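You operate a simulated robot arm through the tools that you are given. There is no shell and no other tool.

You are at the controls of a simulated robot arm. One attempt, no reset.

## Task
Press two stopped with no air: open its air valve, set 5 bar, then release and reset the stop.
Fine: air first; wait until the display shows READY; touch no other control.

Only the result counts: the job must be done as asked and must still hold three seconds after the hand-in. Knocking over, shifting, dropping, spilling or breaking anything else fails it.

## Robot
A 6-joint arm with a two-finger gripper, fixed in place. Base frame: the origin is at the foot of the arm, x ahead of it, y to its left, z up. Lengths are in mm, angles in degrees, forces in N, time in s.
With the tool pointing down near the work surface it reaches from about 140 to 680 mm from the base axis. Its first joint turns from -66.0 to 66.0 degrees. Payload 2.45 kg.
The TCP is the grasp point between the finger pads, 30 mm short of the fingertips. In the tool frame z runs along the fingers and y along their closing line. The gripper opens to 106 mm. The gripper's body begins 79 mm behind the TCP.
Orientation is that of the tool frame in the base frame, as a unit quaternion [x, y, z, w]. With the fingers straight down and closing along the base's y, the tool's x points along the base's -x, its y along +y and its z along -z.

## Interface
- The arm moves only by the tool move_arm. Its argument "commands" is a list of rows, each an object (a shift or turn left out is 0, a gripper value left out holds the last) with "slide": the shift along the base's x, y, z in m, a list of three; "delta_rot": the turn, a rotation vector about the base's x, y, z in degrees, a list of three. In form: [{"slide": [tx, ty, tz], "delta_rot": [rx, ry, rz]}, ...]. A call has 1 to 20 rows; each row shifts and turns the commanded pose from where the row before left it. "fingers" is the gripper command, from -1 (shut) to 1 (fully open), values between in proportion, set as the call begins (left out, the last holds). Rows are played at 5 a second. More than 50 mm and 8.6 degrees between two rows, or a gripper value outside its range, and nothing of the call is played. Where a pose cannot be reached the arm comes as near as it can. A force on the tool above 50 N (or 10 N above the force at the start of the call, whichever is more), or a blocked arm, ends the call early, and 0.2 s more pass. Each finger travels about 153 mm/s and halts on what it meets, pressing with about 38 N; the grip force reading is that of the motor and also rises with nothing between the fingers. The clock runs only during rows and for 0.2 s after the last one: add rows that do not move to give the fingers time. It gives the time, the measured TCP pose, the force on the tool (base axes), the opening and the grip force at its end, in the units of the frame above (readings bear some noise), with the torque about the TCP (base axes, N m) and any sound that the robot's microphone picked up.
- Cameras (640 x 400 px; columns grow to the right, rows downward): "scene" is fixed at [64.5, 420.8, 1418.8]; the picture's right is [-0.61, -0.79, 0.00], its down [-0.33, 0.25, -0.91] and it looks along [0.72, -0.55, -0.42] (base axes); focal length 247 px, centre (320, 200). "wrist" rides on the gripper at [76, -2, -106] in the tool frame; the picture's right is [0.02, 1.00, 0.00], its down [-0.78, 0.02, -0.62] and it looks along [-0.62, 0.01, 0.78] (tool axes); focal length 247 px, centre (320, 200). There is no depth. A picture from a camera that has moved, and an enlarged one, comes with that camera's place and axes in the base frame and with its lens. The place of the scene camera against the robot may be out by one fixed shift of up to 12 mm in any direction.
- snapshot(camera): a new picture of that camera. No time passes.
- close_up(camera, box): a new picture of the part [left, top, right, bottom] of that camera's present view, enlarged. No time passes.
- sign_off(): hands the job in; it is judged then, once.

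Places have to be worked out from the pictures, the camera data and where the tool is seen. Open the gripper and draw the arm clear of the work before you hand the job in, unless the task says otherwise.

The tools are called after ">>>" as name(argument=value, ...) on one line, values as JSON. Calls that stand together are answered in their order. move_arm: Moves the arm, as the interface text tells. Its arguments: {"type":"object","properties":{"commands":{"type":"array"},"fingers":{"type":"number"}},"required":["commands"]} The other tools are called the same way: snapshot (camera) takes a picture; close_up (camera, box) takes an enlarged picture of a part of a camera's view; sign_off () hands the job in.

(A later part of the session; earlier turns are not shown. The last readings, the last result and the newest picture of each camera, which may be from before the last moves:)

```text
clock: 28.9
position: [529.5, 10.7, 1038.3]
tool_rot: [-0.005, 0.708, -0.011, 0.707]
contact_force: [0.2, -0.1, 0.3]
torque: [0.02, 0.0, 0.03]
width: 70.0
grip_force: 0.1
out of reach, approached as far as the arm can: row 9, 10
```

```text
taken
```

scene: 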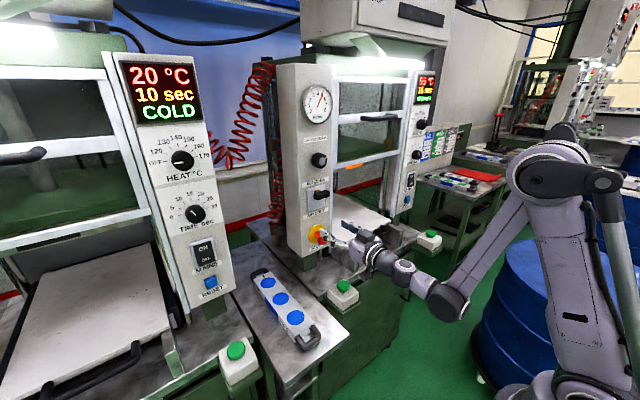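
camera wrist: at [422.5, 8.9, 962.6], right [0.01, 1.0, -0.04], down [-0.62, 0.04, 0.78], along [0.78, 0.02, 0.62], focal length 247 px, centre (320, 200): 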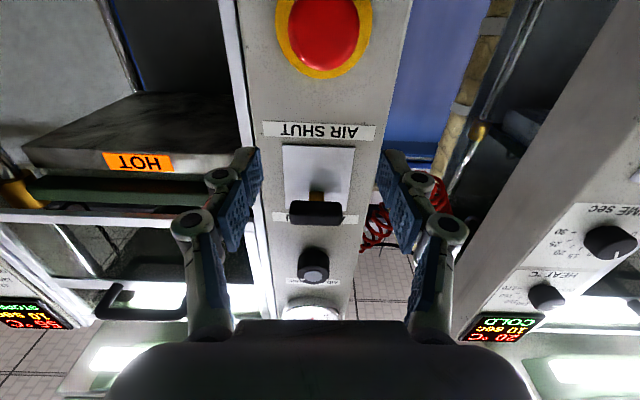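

The stop cap sits near [590–600, 10.5, 975]. The arm couldn't get lower at x≈530 with the tool level. I'll look closely at the stop for twist or pull markings and check the picture before moving on.

>>> close_up(camera="wrist", box=[250, 0, 400, 95])

>>> close_up(camera="scene", box=[290, 210, 450, 310])

>>> close_up(camera="scene", box=[380, 60, 460, 220])

```text
4.21 times, centred on (325, 48) of wrist
camera zoom: at [422.5, 8.9, 962.6], right [0.01, 1.0, -0.04], down [-0.62, 0.04, 0.78], along [0.78, 0.02, 0.62], focal length 1040 px, centre (299, 842)
```

zoom: 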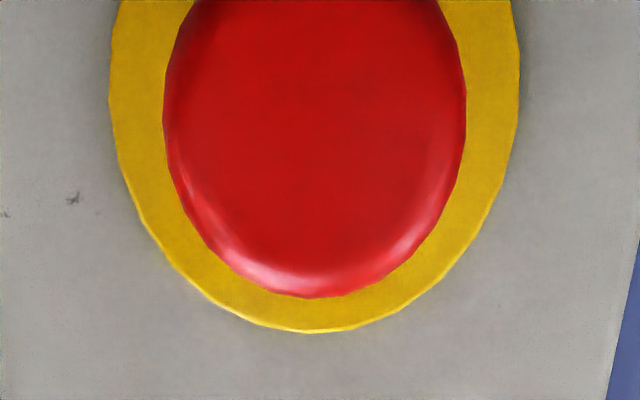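

```text
4.00 times, centred on (370, 260) of scene
camera zoom: at [64.5, 420.8, 1418.8], right [-0.61, -0.79, 0.0], down [-0.33, 0.25, -0.91], along [0.72, -0.55, -0.42], focal length 988 px, centre (120, -40)
```

zoom: 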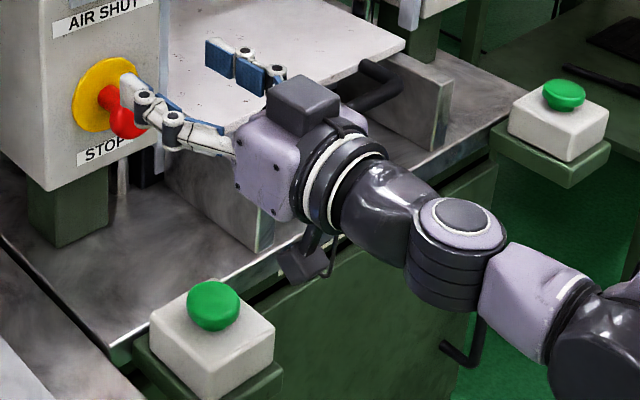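

```text
2.50 times, centred on (420, 140) of scene
camera zoom: at [64.5, 420.8, 1418.8], right [-0.61, -0.79, 0.0], down [-0.33, 0.25, -0.91], along [0.72, -0.55, -0.42], focal length 617 px, centre (70, 350)
```

zoom: 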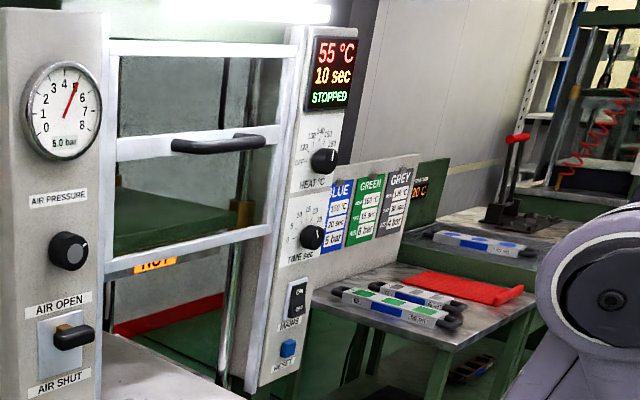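

No markings are visible. The camera body hangs under the gripper and the green button sits below at about [488, 3, 853], so I'll roll the tool -88° to bring the camera to the side before going lower.

>>> move_arm(commands=[{"slide": [0.005, 0, 0.004], "delta_rot": [-8, 0, 0]}, {"slide": [0.005, 0, 0.004], "delta_rot": [-8, 0, 0]}, {"slide": [0.0, 0, 0.0], "delta_rot": [-8, 0, 0]}, {"delta_rot": [-8, 0, 0]}, {"delta_rot": [-8, 0, 0]}, {"delta_rot": [-8, 0, 0]}, {"delta_rot": [-8, 0, 0]}, {"delta_rot": [-8, 0, 0]}, {"delta_rot": [-8, 0, 0]}, {"delta_rot": [-8, 0, 0]}, {"delta_rot": [-8, 0, 0]}, {"slide": [0, 0, 0]}], fingers=0.32)

>>> snapshot(camera="wrist")

>>> close_up(camera="scene", box=[290, 210, 450, 310])

```text
clock: 31.5
position: [539.5, 10.7, 1047.2]
tool_rot: [-0.495, 0.5, -0.5, 0.506]
contact_force: [0.2, -0.1, -0.7]
torque: [-0.01, 0.0, -0.01]
width: 70.0
grip_force: 0.0
```

```text
taken
camera wrist: at [432.9, -66.1, 1046.3], right [0.01, -0.01, -1.0], down [-0.62, 0.78, -0.01], along [0.78, 0.62, 0.0], focal length 247 px, centre (320, 200)
```

wrist: 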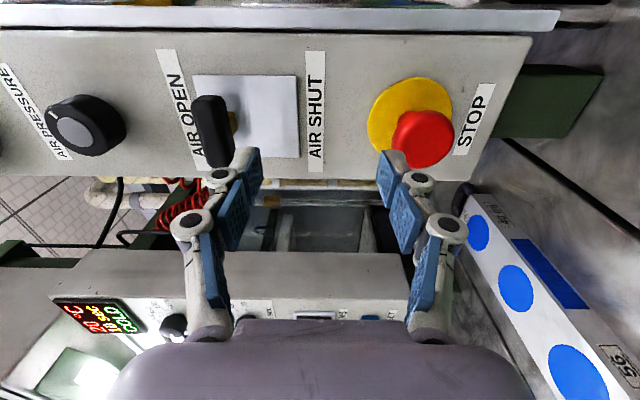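

```text
4.00 times, centred on (370, 260) of scene
camera zoom: at [64.5, 420.8, 1418.8], right [-0.61, -0.79, 0.0], down [-0.33, 0.25, -0.91], along [0.72, -0.55, -0.42], focal length 988 px, centre (120, -40)
```

zoom: 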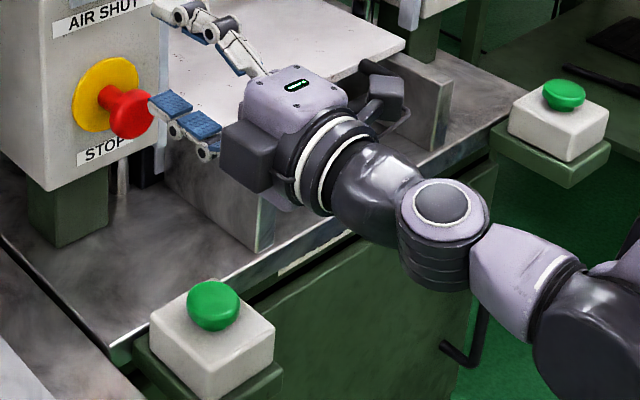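

With the tool rolled, triangulating puts the stop cap at about [599, 9.8, 974.5], 40 mm across. I'll descend gradually to its height, keeping the fingertips about 20 mm in front of the cap.

>>> move_arm(commands=[{"slide": [0.003, 0, -0.012]}, {"slide": [0.003, 0, -0.012]}, {"slide": [0, 0, -0.012]}, {"slide": [0, 0, 0]}], fingers=0.32)

```text
clock: 32.5
position: [554.0, 11.3, 1027.7]
tool_rot: [-0.494, 0.501, -0.498, 0.506]
contact_force: [0.0, -0.4, 0.9]
torque: [-0.03, -0.02, 0.02]
width: 70.1
grip_force: 0.1
out of reach, approached as far as the arm can: row 2, 3
```

A level tool cannot get as low as the stop; the arm runs out of wrist range. I'll instead pitch the tool downward with the fingers still closing along y, so the pads meet the cap's left and right sides. First I'll back up and undo the roll.

>>> move_arm(commands=[{"slide": [-0.01, 0, 0.015]}, {"slide": [-0.01, 0, 0.015], "delta_rot": [8, 0, 0]}, {"slide": [0, 0, 0.01], "delta_rot": [8, 0, 0]}, {"delta_rot": [8, 0, 0]}, {"delta_rot": [8, 0, 0]}, {"delta_rot": [8, 0, 0]}, {"delta_rot": [8, 0, 0]}, {"delta_rot": [8, 0, 0]}, {"delta_rot": [8, 0, 0]}, {"delta_rot": [8, 0, 0]}, {"delta_rot": [8, 0, 0]}, {"delta_rot": [8.5, 0, 0]}, {"slide": [0, 0, 0]}], fingers=0.32)

```text
clock: 35.3
position: [534.4, 11.0, 1067.3]
tool_rot: [0.0, 0.707, -0.008, 0.707]
contact_force: [0.0, 0.2, -0.1]
torque: [0.01, -0.01, 0.01]
width: 70.1
grip_force: 0.0
```

Roll is back to zero. Now I'll pitch the tool 40° downward in place.

>>> move_arm(commands=[{"delta_rot": [0, 8, 0]}, {"delta_rot": [0, 8, 0]}, {"delta_rot": [0, 8, 0]}, {"delta_rot": [0, 8, 0]}, {"delta_rot": [0, 8, 0]}, {"slide": [0, 0, 0]}], fingers=0.32)

>>> snapshot(camera="wrist")

>>> close_up(camera="scene", box=[290, 180, 450, 300])

```text
clock: 36.7
position: [536.0, 6.4, 1070.7]
tool_rot: [0.002, 0.884, -0.015, 0.467]
contact_force: [-0.1, 0.3, 0.3]
torque: [0.01, -0.01, -0.02]
width: 69.8
grip_force: 0.1
out of reach, approached as far as the arm can: row 1
```

```text
taken
camera wrist: at [404.7, 6.8, 1066.3], right [0.01, 1.0, -0.04], down [-0.07, 0.04, 1.0], along [1.0, 0.0, 0.07], focal length 247 px, centre (320, 200)
```

wrist: 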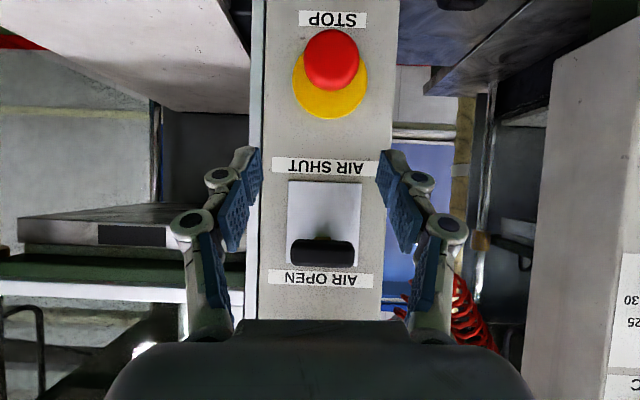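

```text
3.33 times, centred on (370, 240) of scene
camera zoom: at [64.5, 420.8, 1418.8], right [-0.61, -0.79, 0.0], down [-0.33, 0.25, -0.91], along [0.72, -0.55, -0.42], focal length 823 px, centre (153, 67)
```

zoom: 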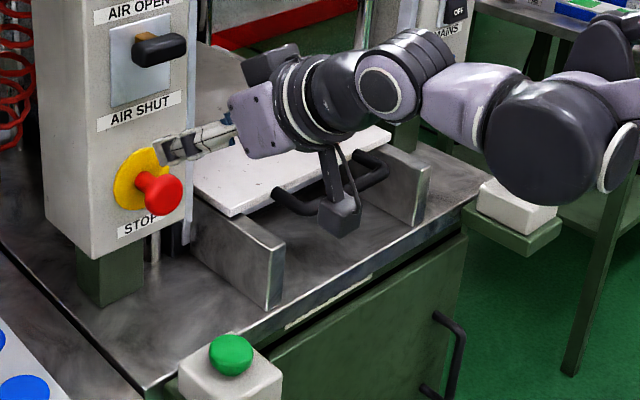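

The tool now points about 34° down, and this view puts the stop axis at y≈10.8, z≈975.5 with the cap front at x≈597. I'll descend to a stand-off along the tool axis before moving in.

>>> move_arm(commands=[{"slide": [0.001, 0.003, -0.018]}, {"slide": [0.001, 0.003, -0.018]}, {"slide": [0.001, 0.0, -0.017]}, {"slide": [0, 0, 0]}], fingers=0.32)

>>> snapshot(camera="wrist")

>>> close_up(camera="scene", box=[290, 180, 450, 300])

```text
clock: 37.7
position: [539.0, 12.1, 1016.7]
tool_rot: [0.002, 0.884, -0.016, 0.467]
contact_force: [-0.2, -0.2, -0.2]
torque: [-0.02, 0.0, 0.01]
width: 70.1
grip_force: 0.1
```

```text
taken
camera wrist: at [407.7, 12.7, 1012.8], right [0.01, 1.0, -0.04], down [-0.07, 0.04, 1.0], along [1.0, 0.0, 0.07], focal length 247 px, centre (320, 200)
```

wrist: 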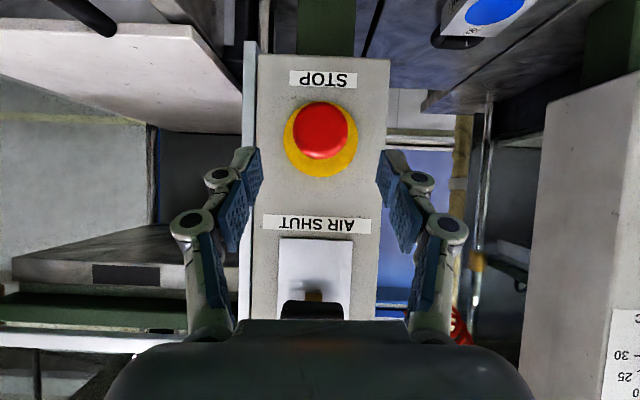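

```text
3.33 times, centred on (370, 240) of scene
camera zoom: at [64.5, 420.8, 1418.8], right [-0.61, -0.79, 0.0], down [-0.33, 0.25, -0.91], along [0.72, -0.55, -0.42], focal length 823 px, centre (153, 67)
```

zoom: 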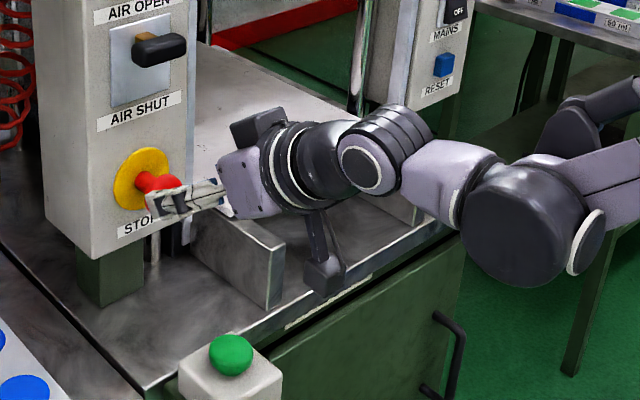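

The stand-off is reached and the cap is centred at y≈10.7, z≈974. I'll advance along the tool axis until the fingers straddle the cap.

>>> move_arm(commands=[{"slide": [0.0099, -0.0003, -0.0067]}, {"slide": [0.0099, -0.0003, -0.0067]}, {"slide": [0.0099, -0.0002, -0.0067]}, {"slide": [0.0099, -0.0002, -0.0067]}, {"slide": [0.0095, 0, -0.0065]}, {"slide": [0, 0, 0]}], fingers=0.32)

>>> snapshot(camera="wrist")

>>> close_up(camera="scene", box=[295, 200, 375, 260])

```text
clock: 39.1
position: [588.4, 12.2, 984.3]
tool_rot: [0.002, 0.884, -0.016, 0.468]
contact_force: [0.1, -0.5, 0.6]
torque: [-0.02, 0.03, 0.01]
width: 69.9
grip_force: 0.1
```

```text
taken
camera wrist: at [457.0, 11.7, 979.7], right [0.01, 1.0, -0.04], down [-0.07, 0.04, 1.0], along [1.0, 0.0, 0.07], focal length 247 px, centre (320, 200)
```

wrist: 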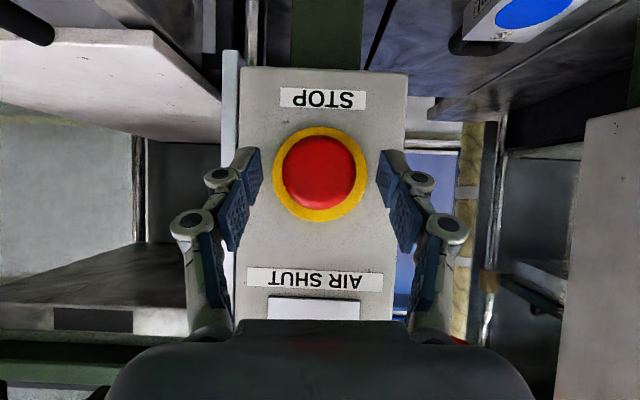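

```text
6.67 times, centred on (335, 230) of scene
camera zoom: at [64.5, 420.8, 1418.8], right [-0.61, -0.79, 0.0], down [-0.33, 0.25, -0.91], along [0.72, -0.55, -0.42], focal length 1646 px, centre (220, 0)
```

zoom: 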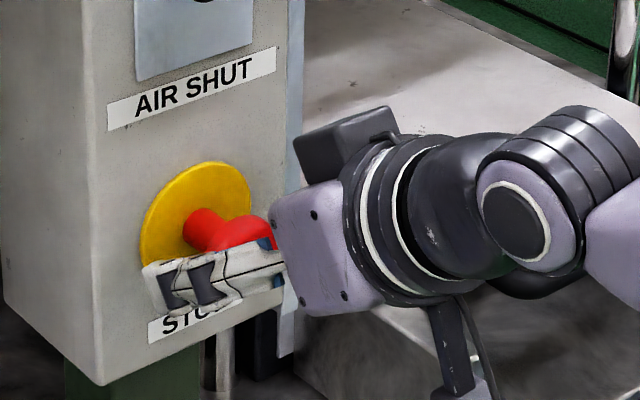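

The fingers straddle the cap with its centre about 17 mm past the TCP, just inside the tips. I'll close on it.

>>> move_arm(commands=[{"slide": [0, 0, 0]}, {"slide": [0, 0, 0]}, {"slide": [0, 0, 0]}], fingers=-1)

>>> snapshot(camera="wrist")

>>> close_up(camera="scene", box=[295, 200, 375, 260])

```text
clock: 39.9
position: [586.4, 11.2, 982.9]
tool_rot: [0.003, 0.884, -0.017, 0.467]
contact_force: [-4.2, -3.9, 6.0]
torque: [-0.09, -0.06, -0.12]
width: 39.3
grip_force: 45.0
```

```text
taken
camera wrist: at [456.7, 11.3, 980.0], right [0.01, 1.0, -0.04], down [-0.07, 0.05, 1.0], along [1.0, -0.01, 0.07], focal length 247 px, centre (320, 200)
```

wrist: 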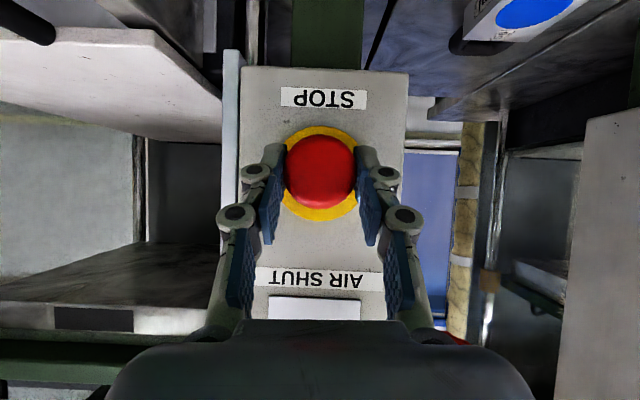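

```text
6.67 times, centred on (335, 230) of scene
camera zoom: at [64.3, 420.7, 1418.8], right [-0.61, -0.79, 0.0], down [-0.33, 0.25, -0.91], along [0.72, -0.55, -0.42], focal length 1646 px, centre (220, 0)
```

zoom: 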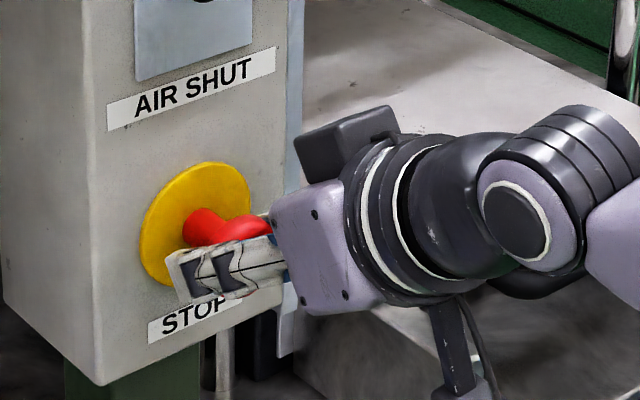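

The cap is gripped (39.3 mm). I'll first try a gentle outward pull of a few mm and watch force, sound and display.

>>> move_arm(commands=[{"slide": [-0.002, 0, 0]}, {"slide": [-0.002, 0, 0]}, {"slide": [-0.002, 0, 0]}, {"slide": [-0.002, 0, 0]}, {"slide": [0, 0, 0]}], fingers=-1)

>>> close_up(camera="scene", box=[295, 200, 375, 260])

>>> close_up(camera="scene", box=[380, 60, 460, 220])

```text
clock: 41.1
position: [580.2, 10.6, 983.9]
tool_rot: [0.002, 0.884, -0.016, 0.467]
contact_force: [-3.3, -9.1, 10.4]
torque: [-0.13, -0.08, -0.17]
width: 39.2
grip_force: 45.3
```

```text
6.67 times, centred on (335, 230) of scene
camera zoom: at [64.2, 420.5, 1418.9], right [-0.61, -0.79, 0.0], down [-0.33, 0.25, -0.91], along [0.72, -0.55, -0.42], focal length 1646 px, centre (220, 0)
```

zoom: 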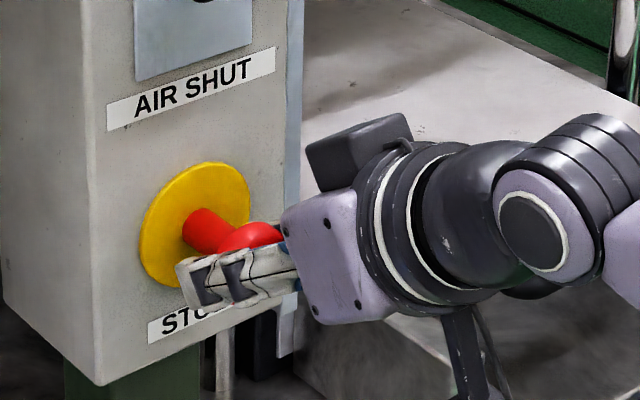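

```text
2.50 times, centred on (420, 140) of scene
camera zoom: at [64.2, 420.5, 1418.9], right [-0.61, -0.79, 0.0], down [-0.33, 0.25, -0.91], along [0.72, -0.55, -0.42], focal length 617 px, centre (70, 350)
```

zoom: 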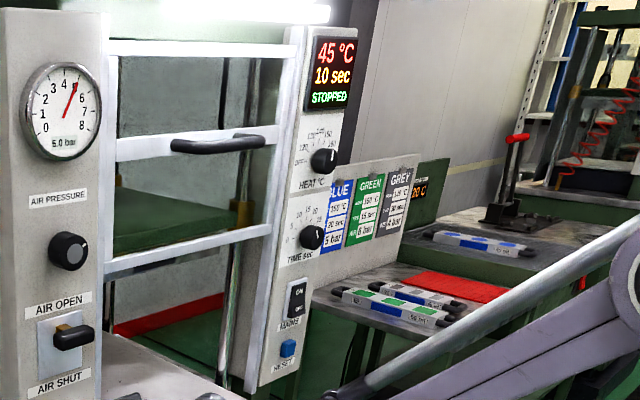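

The cap slid outward with the fingers (the neck is visibly longer), so it is a pull-to-release type. I'll keep pulling gently until it reaches the end of its travel.

>>> move_arm(commands=[{"slide": [-0.002, 0, 0]}, {"slide": [-0.002, 0, 0]}, {"slide": [-0.002, 0, 0]}, {"slide": [0, 0, 0]}], fingers=-1)

>>> close_up(camera="scene", box=[295, 200, 375, 260])

>>> snapshot(camera="wrist")

```text
clock: 42.1
position: [575.4, 10.0, 984.1]
tool_rot: [0.003, 0.883, -0.016, 0.469]
contact_force: [36.3, -7.9, -1.3]
torque: [-0.11, -0.08, -0.19]
width: 39.0
grip_force: 45.0
```

```text
6.67 times, centred on (335, 230) of scene
camera zoom: at [65.6, 420.5, 1418.8], right [-0.61, -0.79, 0.0], down [-0.33, 0.25, -0.91], along [0.72, -0.55, -0.42], focal length 1646 px, centre (220, 0)
```

zoom: 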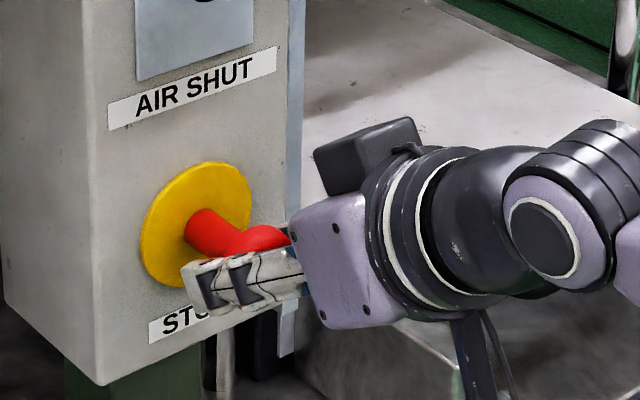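

```text
taken
camera wrist: at [445.2, 11.2, 979.5], right [0.01, 1.0, -0.04], down [-0.07, 0.04, 1.0], along [1.0, 0.0, 0.07], focal length 247 px, centre (320, 200)
```

wrist: 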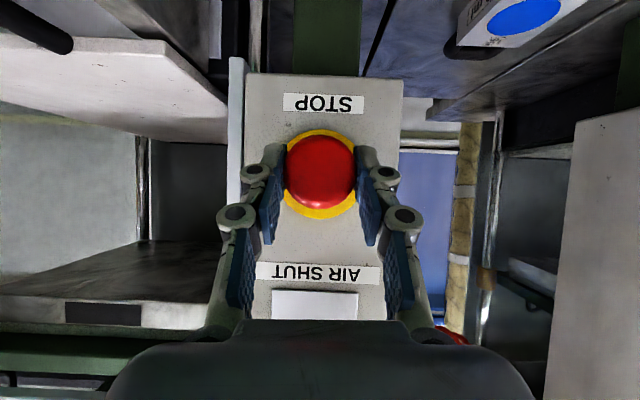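

Force rose to 36 N in x, so the cap has reached its outer end after about 11 mm of travel. I'll relax 1 mm, open the fingers, and check that the cap stays out.

>>> move_arm(commands=[{"slide": [0.001, 0, 0]}, {"slide": [0, 0, 0]}], fingers=-1)

>>> move_arm(commands=[{"slide": [0, 0, 0]}, {"slide": [0, 0, 0]}, {"slide": [0, 0, 0]}], fingers=0.32)

>>> close_up(camera="scene", box=[295, 200, 375, 260])

>>> close_up(camera="scene", box=[380, 60, 460, 220])

```text
clock: 42.7
position: [576.8, 10.6, 985.4]
tool_rot: [0.003, 0.883, -0.017, 0.469]
contact_force: [32.8, -9.3, -0.7]
torque: [-0.11, -0.31, -0.16]
width: 39.3
grip_force: 45.1
```

```text
clock: 43.5
position: [575.4, 11.0, 983.8]
tool_rot: [0.002, 0.884, -0.016, 0.467]
contact_force: [0.3, 0.3, 0.6]
torque: [0.0, 0.0, 0.01]
width: 69.9
grip_force: 0.0
```

```text
6.67 times, centred on (335, 230) of scene
camera zoom: at [64.5, 420.8, 1418.8], right [-0.61, -0.79, 0.0], down [-0.33, 0.25, -0.91], along [0.72, -0.55, -0.42], focal length 1646 px, centre (220, 0)
```

zoom: 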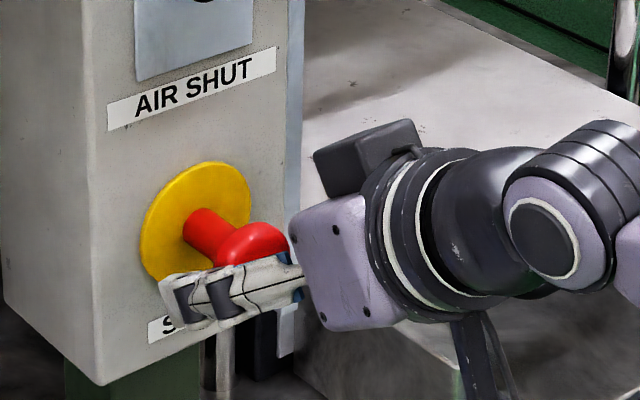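

```text
2.50 times, centred on (420, 140) of scene
camera zoom: at [64.5, 420.8, 1418.8], right [-0.61, -0.79, 0.0], down [-0.33, 0.25, -0.91], along [0.72, -0.55, -0.42], focal length 617 px, centre (70, 350)
```

zoom: 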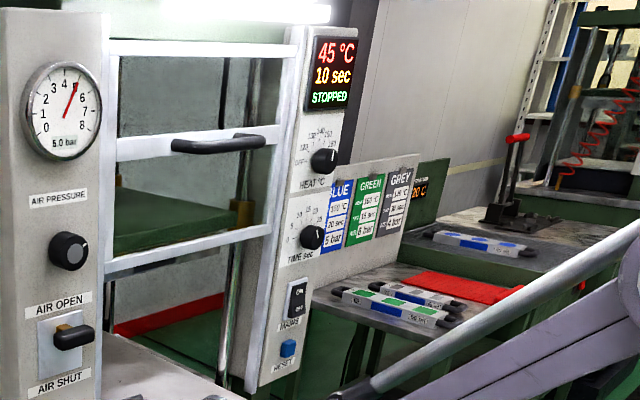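

The stop is out and stays out; the display still shows STOPPED, awaiting reset. I'll back away along the tool axis and then up and back, ready to cross to the RESET button on the right post.

>>> move_arm(commands=[{"slide": [-0.0124, 0.0004, 0.0084]}, {"slide": [-0.0124, 0.0004, 0.0084]}, {"slide": [-0.0124, 0.0004, 0.0084]}, {"slide": [-0.0124, 0.0004, 0.0084]}, {"slide": [-0.01, 0, 0.01]}, {"slide": [-0.01, 0, 0.01]}, {"slide": [-0.01, 0, 0.01]}, {"slide": [0, 0, 0]}], fingers=0.32)

>>> snapshot(camera="wrist")

>>> snapshot(camera="scene")

```text
clock: 45.3
position: [495.5, 11.6, 1047.4]
tool_rot: [0.002, 0.884, -0.016, 0.467]
contact_force: [0.3, 0.9, -0.3]
torque: [0.03, 0.03, 0.0]
width: 69.8
grip_force: 0.1
```

```text
taken
camera wrist: at [363.9, 13.2, 1043.6], right [0.01, 1.0, -0.04], down [-0.07, 0.04, 1.0], along [1.0, 0.0, 0.07], focal length 247 px, centre (320, 200)
```

wrist: 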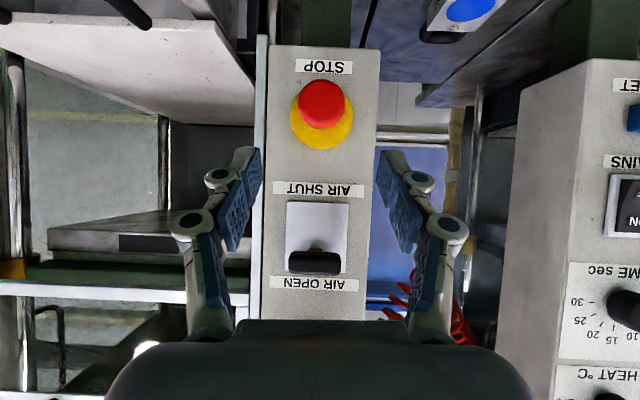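

```text
taken
```

scene: 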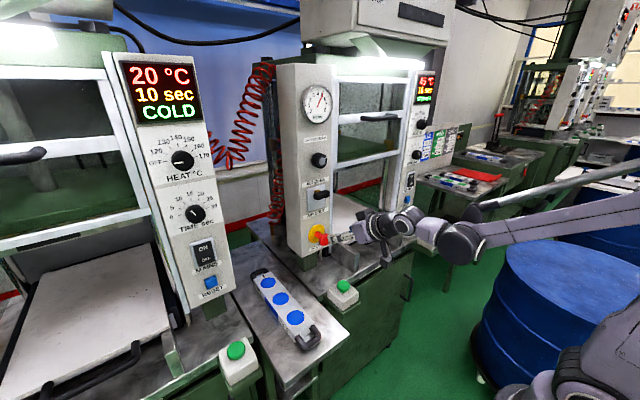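

The stop shows released and the gauge still reads 5. I'll close the fingers and travel sideways toward press two's right post, well above the tray handle.

>>> move_arm(commands=[{"slide": [-0.015, -0.03, 0.01]}, {"slide": [0, -0.04, 0.01]}, {"slide": [0, -0.04, 0]}, {"slide": [0, -0.04, 0]}, {"slide": [0, -0.04, 0]}, {"slide": [0, -0.04, 0]}, {"slide": [0, 0, 0]}], fingers=-1)

>>> snapshot(camera="wrist")

>>> snapshot(camera="scene")

```text
clock: 46.9
position: [479.7, -217.7, 1067.5]
tool_rot: [0.003, 0.884, -0.017, 0.467]
contact_force: [0.0, -0.1, -0.1]
torque: [0.02, -0.03, 0.0]
width: 0.0
grip_force: 28.7
```

```text
taken
camera wrist: at [349.1, -217.4, 1063.3], right [0.01, 1.0, -0.04], down [-0.07, 0.04, 1.0], along [1.0, 0.0, 0.07], focal length 247 px, centre (320, 200)
```

wrist: 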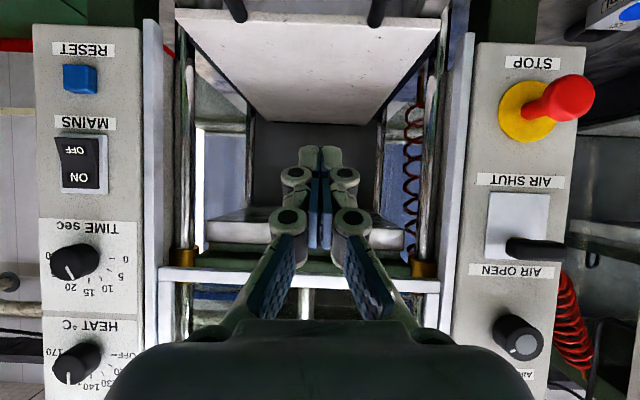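

```text
taken
```

scene: 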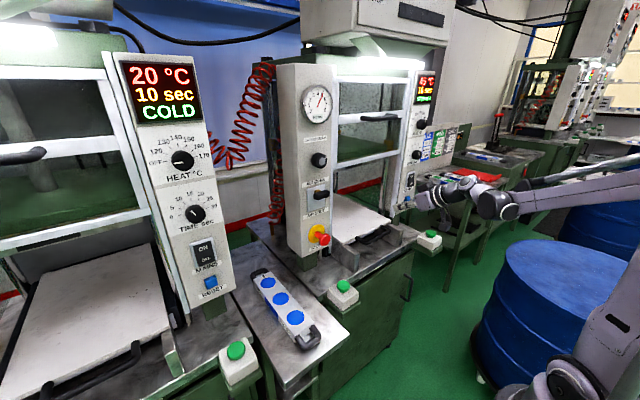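

RESET shows at about [620, -480, 960] on press two's right post, with the MAINS rocker about 65 mm or more above it. I'll continue sideways to line up in front of it.

>>> move_arm(commands=[{"slide": [0, -0.038, 0]}, {"slide": [0, -0.038, 0]}, {"slide": [0, -0.038, 0]}, {"slide": [0, -0.038, 0]}, {"slide": [0, -0.038, 0]}, {"slide": [0, -0.038, 0]}, {"slide": [0, -0.034, 0]}, {"slide": [0, 0, 0]}], fingers=-1)

>>> snapshot(camera="wrist")

>>> snapshot(camera="scene")

```text
clock: 48.7
position: [480.8, -479.3, 1067.7]
tool_rot: [0.003, 0.884, -0.017, 0.467]
contact_force: [-0.4, -0.1, -0.4]
torque: [-0.01, 0.0, -0.03]
width: 0.0
grip_force: 28.3
```

```text
taken
camera wrist: at [349.9, -478.3, 1062.7], right [0.01, 1.0, -0.04], down [-0.07, 0.04, 1.0], along [1.0, 0.0, 0.07], focal length 247 px, centre (320, 200)
```

wrist: 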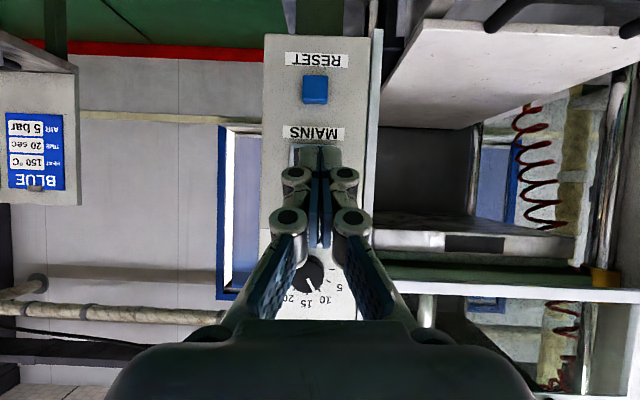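

```text
taken
```

scene: 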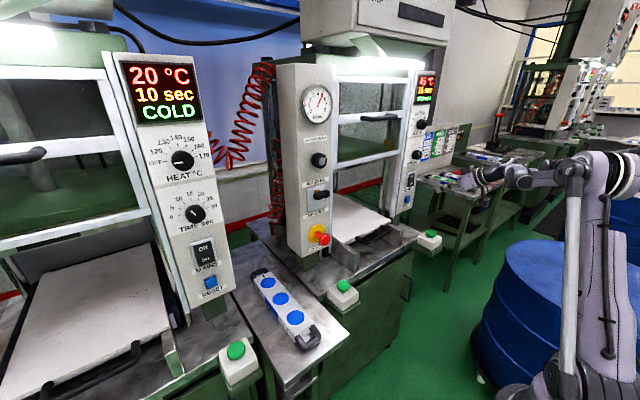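

RESET is at about [628, -488, 960]. The right-hand green button lies below at about [495, -499, 853], which stays more than 80 mm clear. I'll shift to y≈-488 and descend to pressing height at a stand-off.

>>> move_arm(commands=[{"slide": [0.01, -0.005, -0.025]}, {"slide": [0.01, -0.004, -0.025]}, {"slide": [0.01, 0, -0.025]}, {"slide": [0.01, 0, -0.025]}, {"slide": [0, 0, 0]}], fingers=-1)

>>> snapshot(camera="wrist")

>>> close_up(camera="scene", box=[380, 60, 480, 260])

```text
clock: 49.9
position: [520.3, -487.3, 966.4]
tool_rot: [0.002, 0.884, -0.016, 0.468]
contact_force: [0.3, -0.5, -0.2]
torque: [0.01, 0.01, 0.02]
width: 0.1
grip_force: 28.4
```

```text
taken
camera wrist: at [389.1, -487.6, 962.4], right [0.01, 1.0, -0.04], down [-0.07, 0.04, 1.0], along [1.0, 0.0, 0.07], focal length 247 px, centre (320, 200)
```

wrist: 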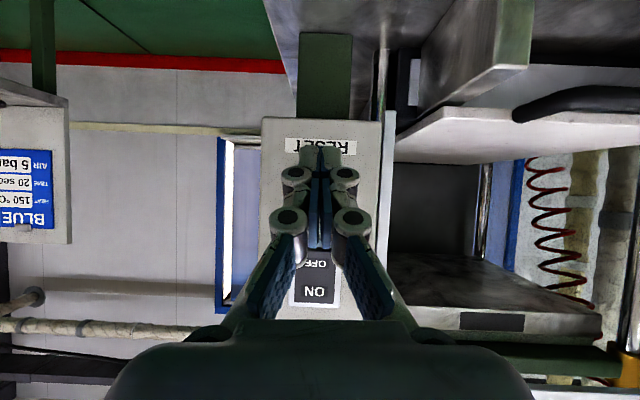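

```text
2.00 times, centred on (430, 160) of scene
camera zoom: at [64.5, 420.8, 1418.8], right [-0.61, -0.79, 0.0], down [-0.33, 0.25, -0.91], along [0.72, -0.55, -0.42], focal length 494 px, centre (100, 280)
```

zoom: 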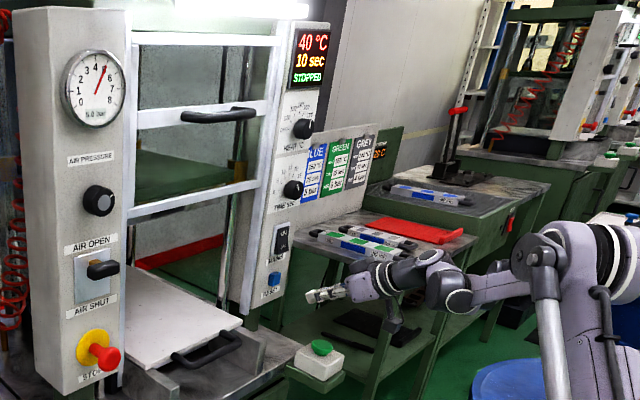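

The fingers are lined up with the button: the tip's leading corner is at z≈958.5 and y≈-487. I'll advance 58 mm to just short of the button.

>>> move_arm(commands=[{"slide": [0.02, 0, 0]}, {"slide": [0.02, 0, 0]}, {"slide": [0.012, 0, 0]}, {"slide": [0.006, 0, 0]}, {"slide": [0, 0, 0]}], fingers=-1)

>>> close_up(camera="scene", box=[390, 170, 450, 230])

>>> snapshot(camera="wrist")

```text
clock: 51.1
position: [577.8, -487.9, 967.9]
tool_rot: [0.003, 0.884, -0.017, 0.467]
contact_force: [0.2, 0.7, 0.1]
torque: [-0.01, 0.02, -0.04]
width: 0.1
grip_force: 28.7
```

```text
6.67 times, centred on (420, 200) of scene
camera zoom: at [64.5, 420.8, 1418.8], right [-0.61, -0.79, 0.0], down [-0.33, 0.25, -0.91], along [0.72, -0.55, -0.42], focal length 1646 px, centre (-347, 200)
```

zoom: 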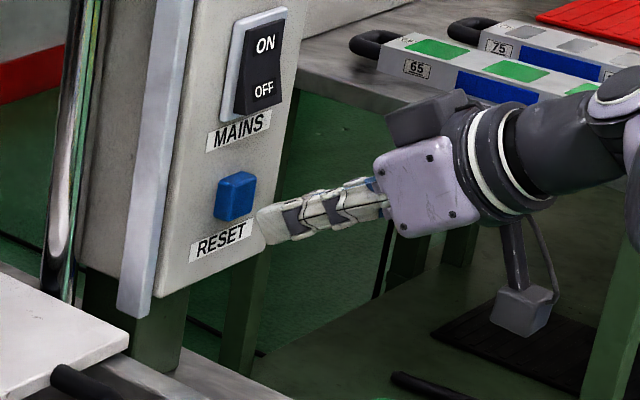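

```text
taken
camera wrist: at [447.8, -487.6, 963.5], right [0.01, 1.0, -0.04], down [-0.07, 0.04, 1.0], along [1.0, 0.0, 0.07], focal length 247 px, centre (320, 200)
```

wrist: 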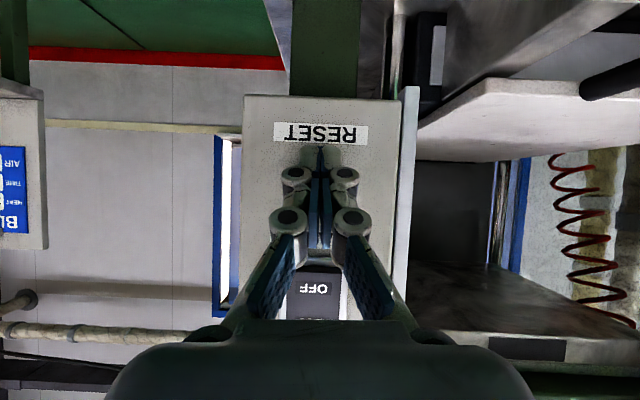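

The picture shows the fingertip pointing right at RESET, about 15–25 mm away and well below MAINS. I'll advance in 2 mm steps until contact.

>>> move_arm(commands=[{"slide": [0.002, 0, 0.002]}, {"slide": [0.002, 0, 0.0]}, {"slide": [0.002, 0, 0.0]}, {"slide": [0.002, 0, 0]}, {"slide": [0.002, 0, 0]}, {"slide": [0.002, 0, 0]}], fingers=-1)

>>> close_up(camera="scene", box=[390, 170, 450, 230])

```text
clock: 52.5
position: [591.0, -487.7, 969.0]
tool_rot: [0.003, 0.884, -0.016, 0.467]
contact_force: [0.5, 0.9, 0.0]
torque: [0.0, -0.01, 0.02]
width: 0.1
grip_force: 28.4
```

```text
6.67 times, centred on (420, 200) of scene
camera zoom: at [64.5, 420.8, 1418.8], right [-0.61, -0.79, 0.0], down [-0.33, 0.25, -0.91], along [0.72, -0.55, -0.42], focal length 1646 px, centre (-347, 200)
```

zoom: 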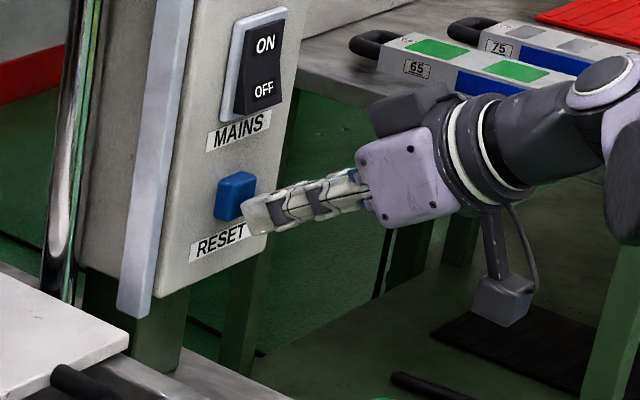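

The tip is almost at the button face, with no contact force yet. Continuing in small steps.

>>> move_arm(commands=[{"slide": [0.002, 0, 0]}, {"slide": [0.002, 0, 0]}, {"slide": [0.002, 0, 0]}, {"slide": [0, 0, 0]}], fingers=-1)

>>> close_up(camera="scene", box=[390, 170, 450, 230])

>>> close_up(camera="scene", box=[390, 60, 450, 120])

```text
clock: 53.5
position: [594.7, -488.5, 969.2]
tool_rot: [0.003, 0.884, -0.017, 0.467]
contact_force: [-1.5, 0.9, 1.2]
torque: [-0.02, 0.04, 0.0]
width: 6.2
grip_force: 28.7
```

```text
6.67 times, centred on (420, 200) of scene
camera zoom: at [64.5, 420.8, 1418.8], right [-0.61, -0.79, 0.0], down [-0.33, 0.25, -0.91], along [0.72, -0.55, -0.42], focal length 1646 px, centre (-347, 200)
```

zoom: 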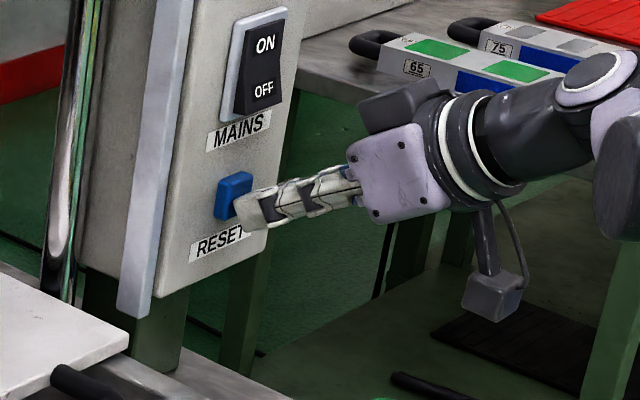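

```text
6.67 times, centred on (420, 90) of scene
camera zoom: at [64.5, 420.8, 1418.8], right [-0.61, -0.79, 0.0], down [-0.33, 0.25, -0.91], along [0.72, -0.55, -0.42], focal length 1646 px, centre (-347, 933)
```

zoom: 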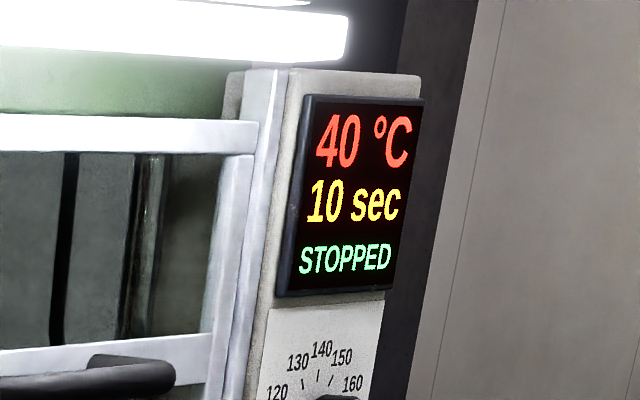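

The finger opening flickered to 6 mm, a sign of light contact with the button. I'll press further in small steps.

>>> move_arm(commands=[{"slide": [0.002, 0, 0]}, {"slide": [0.002, 0, 0]}, {"slide": [0, 0, 0]}], fingers=-1)

>>> close_up(camera="scene", box=[390, 170, 450, 230])

>>> close_up(camera="scene", box=[390, 60, 450, 120])

```text
clock: 54.3
position: [600.6, -488.7, 969.3]
tool_rot: [0.002, 0.884, -0.016, 0.467]
contact_force: [-2.6, 1.8, 0.5]
torque: [0.03, 0.01, 0.01]
width: 6.1
grip_force: 28.1
heard: click
```

```text
6.67 times, centred on (420, 200) of scene
camera zoom: at [64.4, 420.8, 1418.8], right [-0.61, -0.79, 0.0], down [-0.33, 0.25, -0.91], along [0.72, -0.55, -0.42], focal length 1646 px, centre (-347, 200)
```

zoom: 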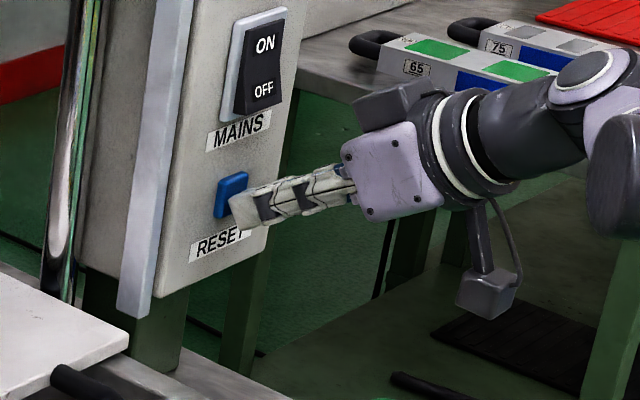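

```text
6.67 times, centred on (420, 90) of scene
camera zoom: at [64.4, 420.8, 1418.8], right [-0.61, -0.79, 0.0], down [-0.33, 0.25, -0.91], along [0.72, -0.55, -0.42], focal length 1646 px, centre (-347, 933)
```

zoom: 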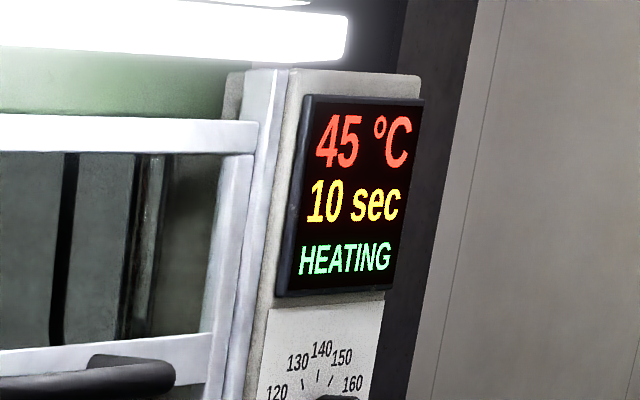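

A click was heard and the display changed to HEATING, 45 °C, so the reset took. I'll back straight off the button and then up and away.

>>> move_arm(commands=[{"slide": [-0.01, 0, 0]}, {"slide": [-0.02, 0, 0]}, {"slide": [-0.03, 0, 0]}, {"slide": [-0.03, 0, 0.005]}, {"slide": [-0.02, 0, 0.03]}, {"slide": [-0.02, 0, 0.035]}, {"slide": [0, 0, 0.035]}, {"slide": [0, 0, 0]}], fingers=-1)

>>> snapshot(camera="scene")

>>> close_up(camera="scene", box=[380, 60, 460, 220])

```text
clock: 56.1
position: [467.9, -488.2, 1073.6]
tool_rot: [0.003, 0.884, -0.017, 0.467]
contact_force: [-0.3, -0.2, 0.1]
torque: [0.01, -0.02, -0.02]
width: 0.0
grip_force: 28.2
```

```text
taken
```

scene: 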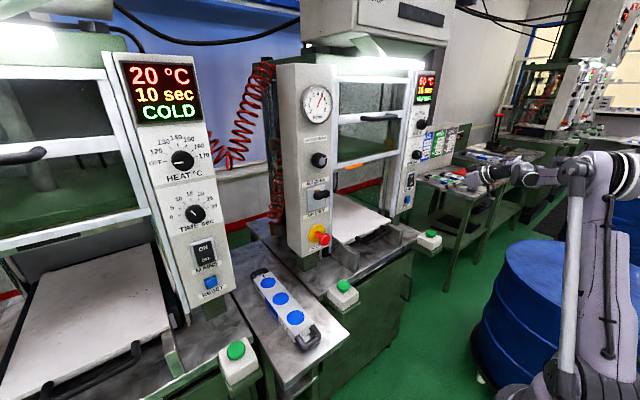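

```text
2.50 times, centred on (420, 140) of scene
camera zoom: at [64.5, 420.8, 1418.8], right [-0.61, -0.79, 0.0], down [-0.33, 0.25, -0.91], along [0.72, -0.55, -0.42], focal length 617 px, centre (70, 350)
```

zoom: 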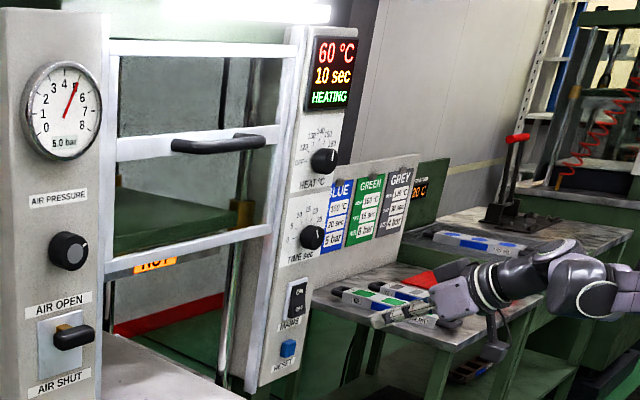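

It is HEATING at 60 °C and rising, with the gauge at 5.0 bar and the valve open. I'll open the gripper, draw back a little more, and let time pass.

>>> move_arm(commands=[{"slide": [-0.02, 0.01, 0.02]}, {"slide": [-0.02, 0.01, 0.02]}, {"slide": [0, 0, 0]}, {"slide": [0, 0, 0]}, {"slide": [0, 0, 0]}, {"slide": [0, 0, 0]}, {"slide": [0, 0, 0]}, {"slide": [0, 0, 0]}, {"slide": [0, 0, 0]}, {"slide": [0, 0, 0]}, {"slide": [0, 0, 0]}, {"slide": [0, 0, 0]}, {"slide": [0, 0, 0]}, {"slide": [0, 0, 0]}, {"slide": [0, 0, 0]}, {"slide": [0, 0, 0]}, {"slide": [0, 0, 0]}, {"slide": [0, 0, 0]}, {"slide": [0, 0, 0]}, {"slide": [0, 0, 0]}], fingers=1)

>>> close_up(camera="scene", box=[390, 60, 450, 120])

```text
clock: 60.3
position: [429.8, -469.7, 1114.1]
tool_rot: [0.003, 0.884, -0.017, 0.467]
contact_force: [0.9, 0.2, -0.3]
torque: [0.0, -0.01, 0.01]
width: 106.3
grip_force: 0.0
```

```text
6.67 times, centred on (420, 90) of scene
camera zoom: at [64.5, 420.8, 1418.8], right [-0.61, -0.79, 0.0], down [-0.33, 0.25, -0.91], along [0.72, -0.55, -0.42], focal length 1646 px, centre (-347, 933)
```

zoom: 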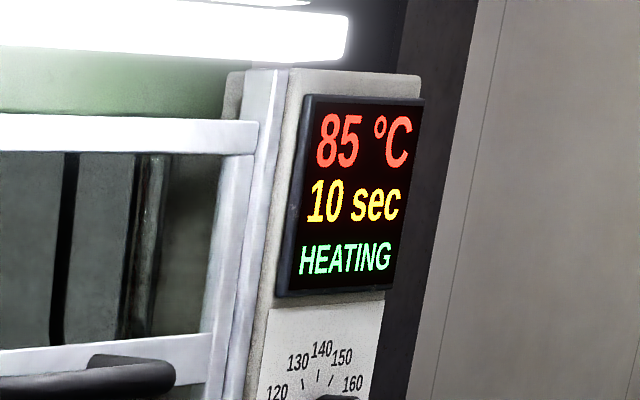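

The arm is clear and the gripper open; the display shows 85 °C HEATING, about 6 °C per second. I'll wait longer without moving.

>>> move_arm(commands=[{"slide": [0, 0, 0]}, {"slide": [0, 0, 0]}, {"slide": [0, 0, 0]}, {"slide": [0, 0, 0]}, {"slide": [0, 0, 0]}, {"slide": [0, 0, 0]}, {"slide": [0, 0, 0]}, {"slide": [0, 0, 0]}, {"slide": [0, 0, 0]}, {"slide": [0, 0, 0]}, {"slide": [0, 0, 0]}, {"slide": [0, 0, 0]}, {"slide": [0, 0, 0]}, {"slide": [0, 0, 0]}, {"slide": [0, 0, 0]}, {"slide": [0, 0, 0]}, {"slide": [0, 0, 0]}, {"slide": [0, 0, 0]}, {"slide": [0, 0, 0]}, {"slide": [0, 0, 0]}], fingers=1)

>>> move_arm(commands=[{"slide": [0, 0, 0]}, {"slide": [0, 0, 0]}, {"slide": [0, 0, 0]}, {"slide": [0, 0, 0]}, {"slide": [0, 0, 0]}, {"slide": [0, 0, 0]}, {"slide": [0, 0, 0]}, {"slide": [0, 0, 0]}, {"slide": [0, 0, 0]}, {"slide": [0, 0, 0]}, {"slide": [0, 0, 0]}, {"slide": [0, 0, 0]}, {"slide": [0, 0, 0]}, {"slide": [0, 0, 0]}, {"slide": [0, 0, 0]}, {"slide": [0, 0, 0]}, {"slide": [0, 0, 0]}, {"slide": [0, 0, 0]}, {"slide": [0, 0, 0]}, {"slide": [0, 0, 0]}], fingers=1)

>>> close_up(camera="scene", box=[390, 60, 450, 120])

```text
clock: 64.5
position: [429.6, -469.5, 1112.8]
tool_rot: [0.002, 0.884, -0.016, 0.468]
contact_force: [0.3, -0.1, -0.2]
torque: [0.0, 0.01, 0.03]
width: 106.1
grip_force: 0.0
```

```text
clock: 68.7
position: [429.5, -469.2, 1113.8]
tool_rot: [0.002, 0.884, -0.016, 0.468]
contact_force: [-0.5, 0.4, 0.1]
torque: [0.0, -0.03, 0.03]
width: 106.2
grip_force: 0.1
```

```text
6.67 times, centred on (420, 90) of scene
camera zoom: at [64.5, 420.8, 1418.8], right [-0.61, -0.79, 0.0], down [-0.33, 0.25, -0.91], along [0.72, -0.55, -0.42], focal length 1646 px, centre (-347, 933)
```

zoom: 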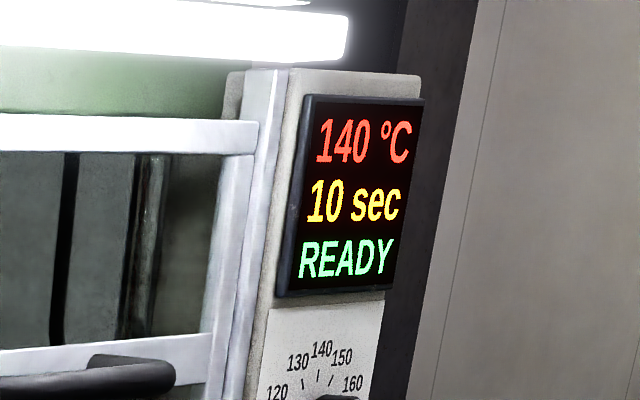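

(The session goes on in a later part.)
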